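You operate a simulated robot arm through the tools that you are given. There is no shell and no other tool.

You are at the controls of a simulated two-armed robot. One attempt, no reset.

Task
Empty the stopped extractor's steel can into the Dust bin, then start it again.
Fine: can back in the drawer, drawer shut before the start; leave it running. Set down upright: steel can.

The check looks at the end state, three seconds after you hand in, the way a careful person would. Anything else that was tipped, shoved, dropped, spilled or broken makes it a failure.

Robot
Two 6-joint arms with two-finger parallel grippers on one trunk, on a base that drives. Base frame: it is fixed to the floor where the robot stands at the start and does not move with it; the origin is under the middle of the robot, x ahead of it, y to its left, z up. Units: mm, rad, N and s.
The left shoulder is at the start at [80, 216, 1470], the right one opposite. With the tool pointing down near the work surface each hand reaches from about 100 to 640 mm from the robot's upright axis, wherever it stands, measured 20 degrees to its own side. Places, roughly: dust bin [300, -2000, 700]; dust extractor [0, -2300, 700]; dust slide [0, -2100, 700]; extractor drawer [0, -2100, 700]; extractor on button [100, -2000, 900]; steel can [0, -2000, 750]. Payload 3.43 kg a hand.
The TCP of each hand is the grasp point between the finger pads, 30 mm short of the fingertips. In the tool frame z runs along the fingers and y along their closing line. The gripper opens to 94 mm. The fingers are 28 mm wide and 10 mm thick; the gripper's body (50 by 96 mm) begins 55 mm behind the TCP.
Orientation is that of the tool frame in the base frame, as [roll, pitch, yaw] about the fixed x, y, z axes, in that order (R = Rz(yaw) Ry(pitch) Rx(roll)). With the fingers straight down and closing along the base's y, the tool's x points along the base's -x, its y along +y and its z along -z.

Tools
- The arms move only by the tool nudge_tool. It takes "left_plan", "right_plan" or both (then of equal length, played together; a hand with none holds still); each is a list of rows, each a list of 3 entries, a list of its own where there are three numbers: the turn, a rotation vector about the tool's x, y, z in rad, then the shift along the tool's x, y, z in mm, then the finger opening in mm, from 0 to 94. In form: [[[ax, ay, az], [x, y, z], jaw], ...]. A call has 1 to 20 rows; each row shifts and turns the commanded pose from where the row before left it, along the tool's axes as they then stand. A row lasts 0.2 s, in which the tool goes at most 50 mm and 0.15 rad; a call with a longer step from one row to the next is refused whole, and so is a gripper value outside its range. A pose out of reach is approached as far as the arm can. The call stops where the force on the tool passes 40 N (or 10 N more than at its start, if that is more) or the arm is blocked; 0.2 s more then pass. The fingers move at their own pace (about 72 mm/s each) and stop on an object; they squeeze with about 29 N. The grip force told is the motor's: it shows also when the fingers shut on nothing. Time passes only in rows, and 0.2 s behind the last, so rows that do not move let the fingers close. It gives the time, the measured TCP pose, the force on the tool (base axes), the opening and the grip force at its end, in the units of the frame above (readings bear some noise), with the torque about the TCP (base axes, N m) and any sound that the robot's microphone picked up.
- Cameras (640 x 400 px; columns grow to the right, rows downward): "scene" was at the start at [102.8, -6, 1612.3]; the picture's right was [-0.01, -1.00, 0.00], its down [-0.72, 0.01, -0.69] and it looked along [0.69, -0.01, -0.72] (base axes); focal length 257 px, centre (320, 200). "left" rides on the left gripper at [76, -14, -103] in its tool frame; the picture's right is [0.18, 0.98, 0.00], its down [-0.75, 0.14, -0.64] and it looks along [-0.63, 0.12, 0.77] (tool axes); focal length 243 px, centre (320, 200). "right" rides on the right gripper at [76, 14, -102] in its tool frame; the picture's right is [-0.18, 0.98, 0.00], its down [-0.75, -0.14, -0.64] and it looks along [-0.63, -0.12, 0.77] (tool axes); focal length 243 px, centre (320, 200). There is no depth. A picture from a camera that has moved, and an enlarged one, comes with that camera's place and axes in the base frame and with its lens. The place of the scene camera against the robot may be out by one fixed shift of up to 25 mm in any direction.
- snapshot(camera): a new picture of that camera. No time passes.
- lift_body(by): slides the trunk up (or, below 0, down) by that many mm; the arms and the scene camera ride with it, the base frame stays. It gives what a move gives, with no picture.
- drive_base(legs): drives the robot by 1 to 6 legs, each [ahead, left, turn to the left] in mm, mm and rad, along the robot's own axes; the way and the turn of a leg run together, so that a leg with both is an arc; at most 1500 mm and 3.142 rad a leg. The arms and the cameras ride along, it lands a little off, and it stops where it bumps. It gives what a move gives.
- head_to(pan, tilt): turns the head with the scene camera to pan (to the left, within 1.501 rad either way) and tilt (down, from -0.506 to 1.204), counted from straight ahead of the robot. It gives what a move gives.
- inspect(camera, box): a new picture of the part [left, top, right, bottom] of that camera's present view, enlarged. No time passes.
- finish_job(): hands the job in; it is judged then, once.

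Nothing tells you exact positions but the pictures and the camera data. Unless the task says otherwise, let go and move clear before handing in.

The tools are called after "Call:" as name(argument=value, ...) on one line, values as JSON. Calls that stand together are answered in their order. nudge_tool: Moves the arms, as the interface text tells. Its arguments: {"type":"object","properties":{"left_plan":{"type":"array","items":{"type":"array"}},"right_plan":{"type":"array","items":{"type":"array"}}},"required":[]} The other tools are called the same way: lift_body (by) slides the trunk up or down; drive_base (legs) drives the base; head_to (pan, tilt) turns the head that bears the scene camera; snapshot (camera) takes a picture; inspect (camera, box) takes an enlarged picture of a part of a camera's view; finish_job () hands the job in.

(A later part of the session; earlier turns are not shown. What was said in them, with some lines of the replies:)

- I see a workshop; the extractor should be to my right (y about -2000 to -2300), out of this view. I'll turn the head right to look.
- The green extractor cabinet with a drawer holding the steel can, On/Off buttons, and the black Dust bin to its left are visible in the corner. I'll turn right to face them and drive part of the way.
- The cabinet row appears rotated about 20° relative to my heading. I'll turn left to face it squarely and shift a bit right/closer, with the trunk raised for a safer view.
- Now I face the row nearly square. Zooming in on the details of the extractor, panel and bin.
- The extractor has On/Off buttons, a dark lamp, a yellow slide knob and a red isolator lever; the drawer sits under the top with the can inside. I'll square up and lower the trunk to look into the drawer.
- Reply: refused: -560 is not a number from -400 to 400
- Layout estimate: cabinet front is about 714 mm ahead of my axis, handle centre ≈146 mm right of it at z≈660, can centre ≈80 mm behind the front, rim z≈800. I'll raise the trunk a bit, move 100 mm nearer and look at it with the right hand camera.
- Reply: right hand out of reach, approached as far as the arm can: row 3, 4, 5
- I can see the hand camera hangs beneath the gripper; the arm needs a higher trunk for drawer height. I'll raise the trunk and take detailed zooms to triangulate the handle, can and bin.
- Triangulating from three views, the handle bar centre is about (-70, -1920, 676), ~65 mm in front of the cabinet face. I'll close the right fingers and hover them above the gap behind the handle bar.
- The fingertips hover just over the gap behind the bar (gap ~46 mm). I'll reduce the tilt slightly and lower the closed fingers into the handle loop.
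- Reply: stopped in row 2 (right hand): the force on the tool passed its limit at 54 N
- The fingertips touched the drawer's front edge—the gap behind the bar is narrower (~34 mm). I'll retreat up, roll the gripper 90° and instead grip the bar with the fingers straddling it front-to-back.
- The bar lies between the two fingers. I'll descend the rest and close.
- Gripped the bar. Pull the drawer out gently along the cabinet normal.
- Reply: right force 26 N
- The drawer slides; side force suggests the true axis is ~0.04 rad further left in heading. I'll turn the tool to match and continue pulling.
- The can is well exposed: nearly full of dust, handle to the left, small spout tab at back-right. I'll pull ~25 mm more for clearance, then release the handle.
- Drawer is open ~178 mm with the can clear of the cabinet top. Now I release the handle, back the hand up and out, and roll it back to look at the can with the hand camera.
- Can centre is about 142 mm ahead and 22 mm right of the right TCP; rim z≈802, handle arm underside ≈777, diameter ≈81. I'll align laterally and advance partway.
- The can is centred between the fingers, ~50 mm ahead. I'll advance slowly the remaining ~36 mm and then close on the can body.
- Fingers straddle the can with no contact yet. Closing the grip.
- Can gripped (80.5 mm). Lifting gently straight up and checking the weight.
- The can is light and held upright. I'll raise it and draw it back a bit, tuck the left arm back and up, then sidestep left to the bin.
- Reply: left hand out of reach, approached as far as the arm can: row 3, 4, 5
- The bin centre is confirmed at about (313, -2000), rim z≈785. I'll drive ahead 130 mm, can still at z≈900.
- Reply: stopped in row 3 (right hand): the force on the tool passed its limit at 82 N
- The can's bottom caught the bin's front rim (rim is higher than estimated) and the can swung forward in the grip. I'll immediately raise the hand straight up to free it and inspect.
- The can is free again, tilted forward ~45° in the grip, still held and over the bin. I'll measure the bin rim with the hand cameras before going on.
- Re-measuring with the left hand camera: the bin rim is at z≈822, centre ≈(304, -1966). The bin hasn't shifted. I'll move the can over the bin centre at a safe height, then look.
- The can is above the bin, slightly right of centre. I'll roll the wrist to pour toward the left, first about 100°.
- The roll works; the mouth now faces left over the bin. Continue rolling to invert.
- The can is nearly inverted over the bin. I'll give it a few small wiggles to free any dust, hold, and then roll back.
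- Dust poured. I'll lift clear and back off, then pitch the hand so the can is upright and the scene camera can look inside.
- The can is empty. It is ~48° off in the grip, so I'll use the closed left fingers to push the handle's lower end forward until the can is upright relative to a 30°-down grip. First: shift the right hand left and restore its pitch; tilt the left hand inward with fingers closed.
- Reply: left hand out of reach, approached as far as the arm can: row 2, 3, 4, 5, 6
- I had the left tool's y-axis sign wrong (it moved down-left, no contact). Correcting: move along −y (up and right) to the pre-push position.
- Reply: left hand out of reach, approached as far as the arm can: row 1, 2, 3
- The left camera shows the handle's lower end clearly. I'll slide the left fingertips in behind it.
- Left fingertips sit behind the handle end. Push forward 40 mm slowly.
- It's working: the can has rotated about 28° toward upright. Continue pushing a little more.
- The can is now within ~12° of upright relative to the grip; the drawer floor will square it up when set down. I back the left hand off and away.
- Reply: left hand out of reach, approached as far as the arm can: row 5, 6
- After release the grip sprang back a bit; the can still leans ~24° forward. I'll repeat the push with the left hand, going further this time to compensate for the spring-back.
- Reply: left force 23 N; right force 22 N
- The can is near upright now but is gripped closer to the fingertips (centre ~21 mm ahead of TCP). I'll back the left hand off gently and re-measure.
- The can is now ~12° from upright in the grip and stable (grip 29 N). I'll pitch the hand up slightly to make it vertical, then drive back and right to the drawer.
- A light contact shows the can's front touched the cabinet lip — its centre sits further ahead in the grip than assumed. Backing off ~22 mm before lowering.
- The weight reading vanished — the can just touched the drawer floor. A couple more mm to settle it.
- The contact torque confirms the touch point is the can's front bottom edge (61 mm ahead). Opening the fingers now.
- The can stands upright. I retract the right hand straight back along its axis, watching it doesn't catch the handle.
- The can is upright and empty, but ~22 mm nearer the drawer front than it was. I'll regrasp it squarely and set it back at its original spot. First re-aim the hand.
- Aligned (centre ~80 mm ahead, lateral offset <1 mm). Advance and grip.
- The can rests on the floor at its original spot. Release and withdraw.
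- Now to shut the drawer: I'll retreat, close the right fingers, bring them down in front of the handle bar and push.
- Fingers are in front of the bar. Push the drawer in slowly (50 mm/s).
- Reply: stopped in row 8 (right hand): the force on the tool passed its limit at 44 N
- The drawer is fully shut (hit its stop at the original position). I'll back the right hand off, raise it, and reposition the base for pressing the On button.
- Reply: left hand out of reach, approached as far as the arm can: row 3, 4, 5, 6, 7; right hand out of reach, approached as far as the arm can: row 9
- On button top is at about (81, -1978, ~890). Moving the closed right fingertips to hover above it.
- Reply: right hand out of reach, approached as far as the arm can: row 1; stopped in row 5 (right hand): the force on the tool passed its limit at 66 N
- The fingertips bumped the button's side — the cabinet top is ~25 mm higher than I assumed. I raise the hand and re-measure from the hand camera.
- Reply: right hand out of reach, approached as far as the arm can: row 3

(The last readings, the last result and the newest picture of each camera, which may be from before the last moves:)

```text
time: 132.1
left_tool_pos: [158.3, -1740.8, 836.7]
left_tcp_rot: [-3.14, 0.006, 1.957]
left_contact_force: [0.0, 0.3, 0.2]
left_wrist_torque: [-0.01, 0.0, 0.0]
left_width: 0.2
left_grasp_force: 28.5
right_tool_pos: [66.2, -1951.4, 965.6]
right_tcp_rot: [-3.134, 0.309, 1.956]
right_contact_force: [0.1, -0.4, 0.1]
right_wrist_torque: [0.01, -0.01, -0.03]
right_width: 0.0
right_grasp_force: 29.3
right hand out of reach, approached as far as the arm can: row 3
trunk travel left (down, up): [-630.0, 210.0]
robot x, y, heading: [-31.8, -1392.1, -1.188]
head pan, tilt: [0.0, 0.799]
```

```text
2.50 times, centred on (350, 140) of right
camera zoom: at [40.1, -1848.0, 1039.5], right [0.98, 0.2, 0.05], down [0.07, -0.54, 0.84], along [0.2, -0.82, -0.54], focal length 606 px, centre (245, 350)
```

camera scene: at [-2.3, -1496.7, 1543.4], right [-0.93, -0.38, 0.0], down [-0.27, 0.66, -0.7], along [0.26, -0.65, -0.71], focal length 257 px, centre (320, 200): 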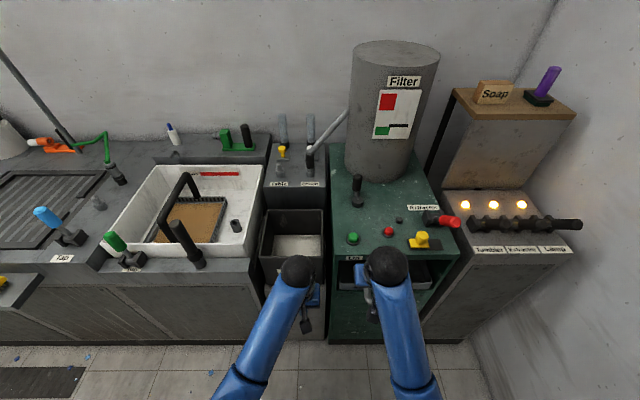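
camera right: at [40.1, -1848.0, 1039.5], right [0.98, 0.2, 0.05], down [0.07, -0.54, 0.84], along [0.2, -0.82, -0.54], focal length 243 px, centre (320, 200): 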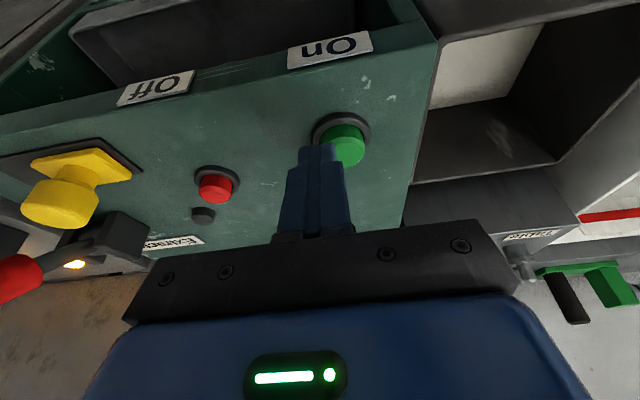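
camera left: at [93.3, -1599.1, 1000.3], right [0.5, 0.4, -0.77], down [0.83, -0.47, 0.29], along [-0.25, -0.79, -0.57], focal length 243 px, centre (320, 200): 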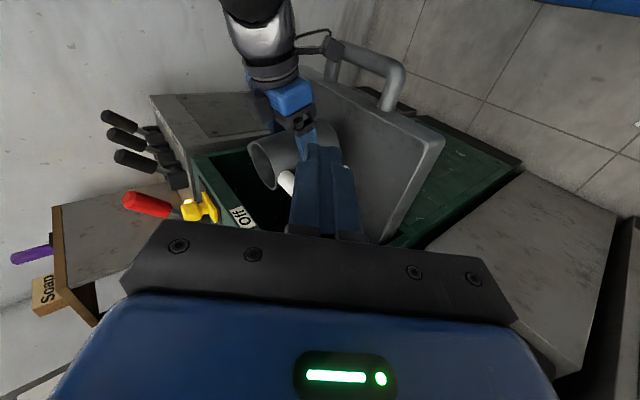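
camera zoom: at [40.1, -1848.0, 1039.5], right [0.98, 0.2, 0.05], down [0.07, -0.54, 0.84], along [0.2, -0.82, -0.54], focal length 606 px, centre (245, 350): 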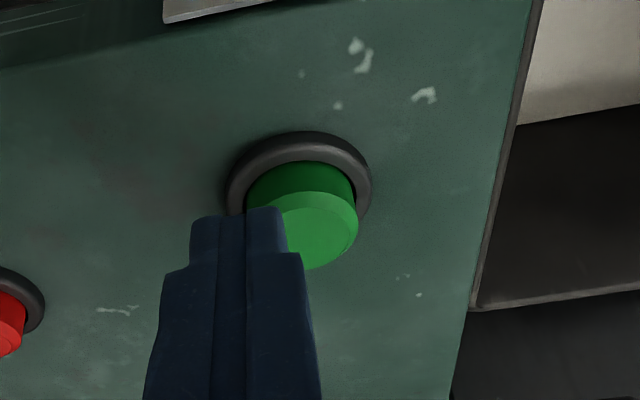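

The button centre is ~25 mm ahead and 17 mm left of the fingertip, top z≈912. Adjusting to hover right above.

Call:
nudge_tool(right_plan=[[[0, 0, 0], [-13, 8.5, 4], 0], [[0, 0, 0], [-13, 8.5, 4], 0], [[0, 0, 0], [0, 0, 0], 0]])

Call:
inspect(camera="right", box=[240, 60, 460, 220])

Call:
inspect(camera="scene", box=[310, 180, 430, 280])

Call:
snapshot(camera="left")

```text
time: 132.9
left_tool_pos: [159.0, -1741.6, 836.9]
left_tcp_rot: [-3.139, 0.008, 1.958]
left_contact_force: [-0.2, -0.1, 0.4]
left_wrist_torque: [0.0, 0.03, -0.02]
left_width: 0.0
left_grasp_force: 29.2
right_tool_pos: [93.2, -1968.4, 965.8]
right_tcp_rot: [-3.132, 0.308, 1.957]
right_contact_force: [-0.4, 0.7, -0.4]
right_wrist_torque: [-0.02, 0.0, -0.03]
right_width: 0.0
right_grasp_force: 28.9
trunk travel left (down, up): [-630.0, 210.0]
robot x, y, heading: [-33.4, -1392.0, -1.186]
head pan, tilt: [0.0, 0.799]
```

```text
2.50 times, centred on (350, 140) of right
camera zoom: at [66.5, -1865.7, 1039.9], right [0.98, 0.2, 0.05], down [0.07, -0.54, 0.84], along [0.2, -0.82, -0.54], focal length 606 px, centre (245, 350)
```

zoom: 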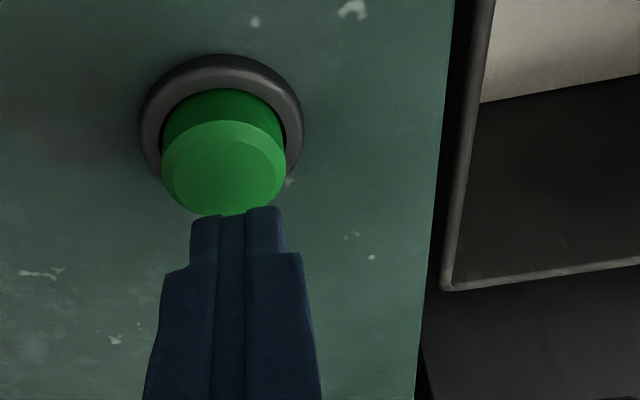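

```text
4.00 times, centred on (370, 230) of scene
camera zoom: at [-1.2, -1500.7, 1543.0], right [-0.93, -0.38, 0.0], down [-0.27, 0.66, -0.7], along [0.26, -0.65, -0.72], focal length 1026 px, centre (120, 80)
```

zoom: 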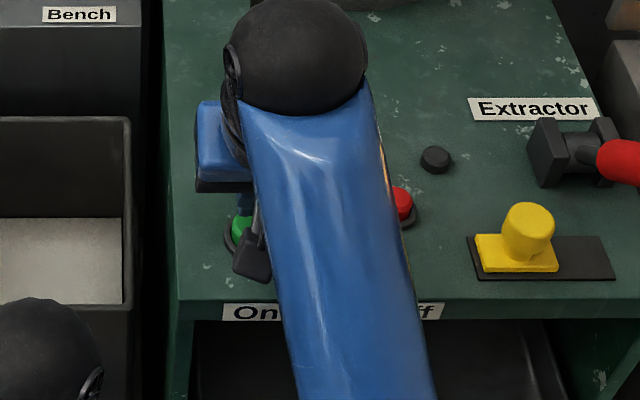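

```text
taken
camera left: at [116.4, -1677.1, 939.5], right [0.84, 0.54, 0.0], down [0.41, -0.64, 0.65], along [0.35, -0.55, -0.76], focal length 243 px, centre (320, 200)
```

left: 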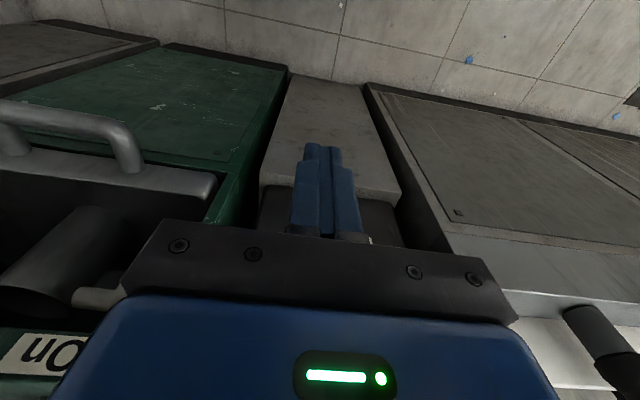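

Fingertips are over the button. Pressing straight down slowly.

Call:
nudge_tool(right_plan=[[[0, 0, 0], [1.2, -4, 3.8], 0], [[0, 0, 0], [1.2, 0, 3.8], 0], [[0, 0, 0], [1.2, 0, 3.8], 0], [[0, 0, 0], [1.2, 0, 3.8], 0], [[0, 0, 0], [1.2, 0, 3.8], 0], [[0, 0, 0], [0.9, 0, 2.9], 0], [[0, 0, 0], [0.9, 0, 2.9], 0], [[0, 0, 0], [0.9, 0, 2.9], 0], [[0, 0, 0], [0, 0, 0], 0]])

Call:
inspect(camera="right", box=[140, 60, 460, 260])

```text
time: 134.7
left_tool_pos: [157.6, -1739.1, 837.8]
left_tcp_rot: [-3.14, 0.012, 1.957]
left_contact_force: [-0.1, 0.4, 0.4]
left_wrist_torque: [0.01, 0.0, 0.01]
left_width: 0.0
left_grasp_force: 29.3
right_tool_pos: [88.4, -1968.9, 943.8]
right_tcp_rot: [-3.136, 0.328, 1.953]
right_contact_force: [-4.3, 7.5, 23.5]
right_wrist_torque: [0.34, 0.19, 0.03]
right_width: 0.0
right_grasp_force: 28.8
trunk travel left (down, up): [-630.0, 210.0]
robot x, y, heading: [-33.1, -1391.5, -1.187]
head pan, tilt: [0.0, 0.799]
heard: click
stopped in row 8 (right hand): the force on the tool passed its limit at 43 N (the readings are from after the stop); the commanded pose is now the measured one
```

```text
2.00 times, centred on (300, 160) of right
camera zoom: at [62.8, -1866.1, 1017.9], right [0.98, 0.2, 0.05], down [0.06, -0.52, 0.85], along [0.2, -0.83, -0.52], focal length 485 px, centre (360, 280)
```

zoom: 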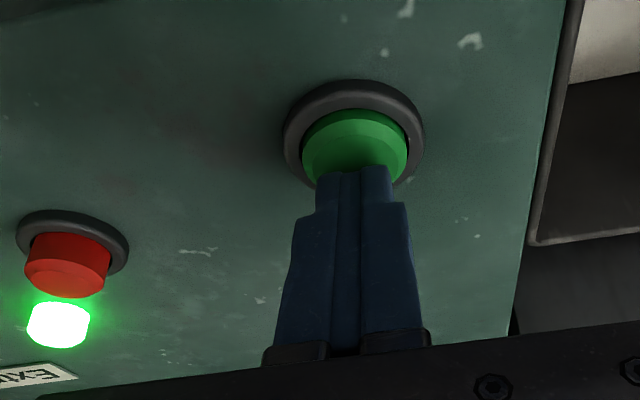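

A click was heard and the extractor's lamp lit green. I lift the finger and check that it stays on.

Call:
nudge_tool(right_plan=[[[0, 0, 0], [-3, 0, -10], 0], [[0, 0, 0], [-9, 0, -25], 0], [[0, 0, 0], [10, 0, -30], 0], [[0, 0, 0], [35, 0, -20], 0], [[0, 0, 0], [40, 0, -10], 0], [[0, 0, 0], [40, 0, -10], 0], [[0, 0, 0], [40, 0, -10], 0], [[0, 0, 0], [0, 0, 0], 0], [[0, 0, 0], [0, 0, 0], 0], [[0, 0, 0], [0, 0, 0], 0]])

Call:
drive_base(legs=[[-150, 0, 0]])

Call:
snapshot(camera="scene")

Call:
inspect(camera="scene", box=[300, 150, 440, 290])

```text
time: 136.8
left_tool_pos: [158.6, -1742.1, 836.8]
left_tcp_rot: [-3.139, 0.008, 1.958]
left_contact_force: [0.2, 0.4, -0.3]
left_wrist_torque: [-0.05, 0.02, 0.0]
left_width: 0.0
left_grasp_force: 29.4
right_tool_pos: [36.2, -1833.7, 931.3]
right_tcp_rot: [-3.137, 0.325, 1.956]
right_contact_force: [0.3, -0.3, 0.1]
right_wrist_torque: [-0.02, 0.01, -0.02]
right_width: 0.0
right_grasp_force: 28.9
right hand out of reach, approached as far as the arm can: row 3, 4, 5, 6, 7
trunk travel left (down, up): [-630.0, 210.0]
robot x, y, heading: [-34.8, -1391.4, -1.185]
head pan, tilt: [0.0, 0.799]
```

```text
time: 138.2
left_tool_pos: [103.1, -1604.4, 836.0]
left_tcp_rot: [-3.14, 0.005, 1.961]
left_contact_force: [1.0, 0.4, 0.3]
left_wrist_torque: [0.01, 0.01, 0.0]
left_width: 0.1
left_grasp_force: 29.2
right_tool_pos: [-18.0, -1696.5, 930.5]
right_tcp_rot: [-3.136, 0.325, 1.957]
right_contact_force: [0.2, 0.1, -0.4]
right_wrist_torque: [-0.01, 0.01, 0.02]
right_width: 0.2
right_grasp_force: 29.8
trunk travel left (down, up): [-630.0, 210.0]
robot x, y, heading: [-92.6, -1251.1, -1.185]
head pan, tilt: [0.0, 0.799]
```

```text
taken
camera scene: at [-56.3, -1364.9, 1542.6], right [-0.93, -0.38, 0.0], down [-0.27, 0.67, -0.7], along [0.26, -0.64, -0.72], focal length 257 px, centre (320, 200)
```

scene: 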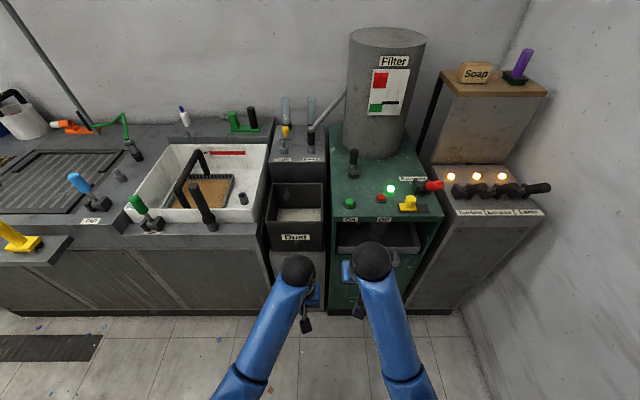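

```text
2.86 times, centred on (370, 220) of scene
camera zoom: at [-56.3, -1364.9, 1542.6], right [-0.93, -0.38, 0.0], down [-0.27, 0.67, -0.7], along [0.26, -0.64, -0.72], focal length 733 px, centre (177, 143)
```

zoom: 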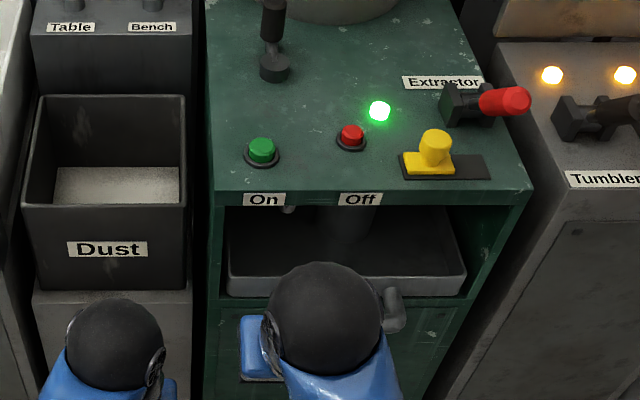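

The lamp stays green after release. I'll lower the view to verify the can, the drawer and the surroundings before handing in.

Call:
drive_base(legs=[[-150, 0, 0]])

Call:
lift_body(by=-350)

Call:
head_to(pan=0, tilt=0.45)

Call:
snapshot(camera="scene")

Call:
inspect(camera="scene", box=[250, 150, 430, 330])

```text
time: 139.6
left_tool_pos: [46.9, -1463.5, 836.2]
left_tcp_rot: [-3.141, 0.008, 1.962]
left_contact_force: [0.8, -0.1, -0.2]
left_wrist_torque: [0.0, -0.01, 0.04]
left_width: 0.0
left_grasp_force: 29.2
right_tool_pos: [-74.2, -1556.3, 931.0]
right_tcp_rot: [-3.136, 0.324, 1.959]
right_contact_force: [0.6, -0.3, 0.4]
right_wrist_torque: [0.0, 0.01, 0.01]
right_width: 0.1
right_grasp_force: 29.4
trunk travel left (down, up): [-630.0, 210.0]
robot x, y, heading: [-153.8, -1113.4, -1.177]
head pan, tilt: [0.0, 0.799]
```

```text
time: 143.0
left_tool_pos: [46.7, -1463.0, 487.5]
left_tcp_rot: [-3.141, 0.009, 1.961]
left_contact_force: [-0.4, 0.1, -0.7]
left_wrist_torque: [0.01, 0.02, -0.01]
left_width: 0.3
left_grasp_force: 29.1
right_tool_pos: [-76.5, -1555.0, 580.6]
right_tcp_rot: [-3.136, 0.325, 1.959]
right_contact_force: [0.6, -0.7, 0.3]
right_wrist_torque: [0.04, -0.01, 0.02]
right_width: 0.0
right_grasp_force: 28.9
trunk travel left (down, up): [-280.0, 560.0]
robot x, y, heading: [-145.8, -1111.7, -1.174]
head pan, tilt: [0.0, 0.799]
```

```text
time: 143.9
left_tool_pos: [46.6, -1462.4, 486.9]
left_tcp_rot: [-3.141, 0.008, 1.961]
left_contact_force: [0.4, 1.1, 0.4]
left_wrist_torque: [-0.01, -0.01, -0.01]
left_width: 0.0
left_grasp_force: 28.2
right_tool_pos: [-74.9, -1555.1, 580.5]
right_tcp_rot: [-3.138, 0.325, 1.959]
right_contact_force: [-0.3, -0.3, -0.4]
right_wrist_torque: [-0.01, -0.02, 0.02]
right_width: 0.0
right_grasp_force: 29.1
trunk travel left (down, up): [-280.0, 560.0]
robot x, y, heading: [-149.0, -1114.1, -1.178]
head pan, tilt: [0.0, 0.45]
```

```text
taken
camera scene: at [-110.5, -1232.1, 1223.3], right [-0.92, -0.38, 0.0], down [-0.17, 0.4, -0.9], along [0.34, -0.83, -0.44], focal length 257 px, centre (320, 200)
```

scene: 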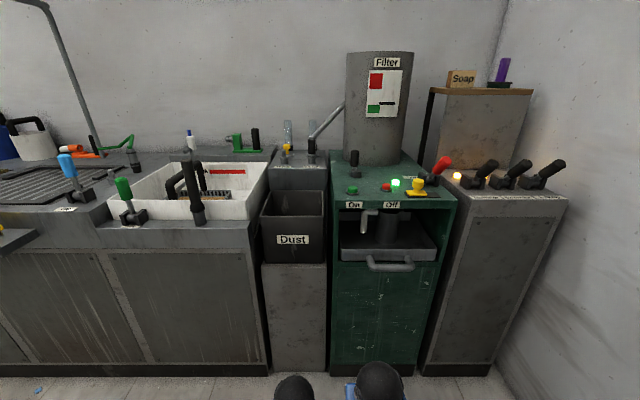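

```text
2.22 times, centred on (340, 240) of scene
camera zoom: at [-110.5, -1232.1, 1223.3], right [-0.92, -0.38, 0.0], down [-0.17, 0.4, -0.9], along [0.34, -0.83, -0.44], focal length 570 px, centre (276, 111)
```

zoom: 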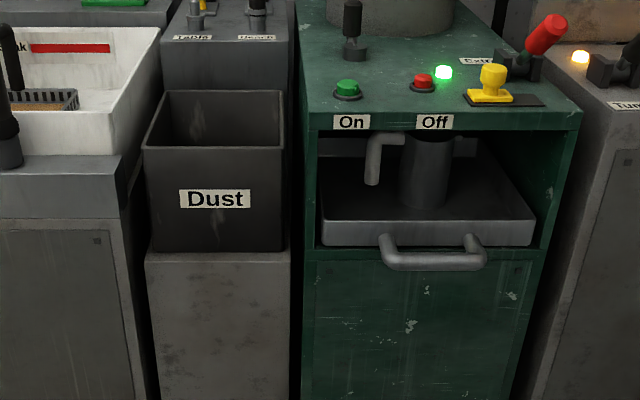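

Everything looks right: the can stands upright and empty in the shut drawer, the dust is in the Dust bin and none has spilled. The extractor's lamp is green and both hands are clear, so I'm handing in.

Call:
finish_job()

```text
The job is handed in.
```

The steel can is emptied into the Dust bin and standing upright in its original place in the drawer. I shut the drawer, then pressed On. The extractor's lamp turned green and was still lit at my last check before handing in.

Four bumps happened along the way:

- **Dust bin:** the full can's base caught the bin's front rim (82 N) and tipped about 45° forward in the grip. The bin didn't appear to move and I saw no dust outside it. I straightened the empty can with the other hand before putting it back.
- **Cabinet lip:** the empty can lightly touched the extractor's front edge (about 11 N) as I lowered it into the drawer.
- **On button:** the closed fingers bumped something beside the On button, most likely its side (66 N), before the actual press. The button clicked normally afterwards.
- **Drawer edge:** while reaching for the handle, the fingertips touched the drawer's front edge (54 N). The drawer opened and closed normally afterwards.

I left the yellow slide, the Extractor lever and the panel switches as I found them.
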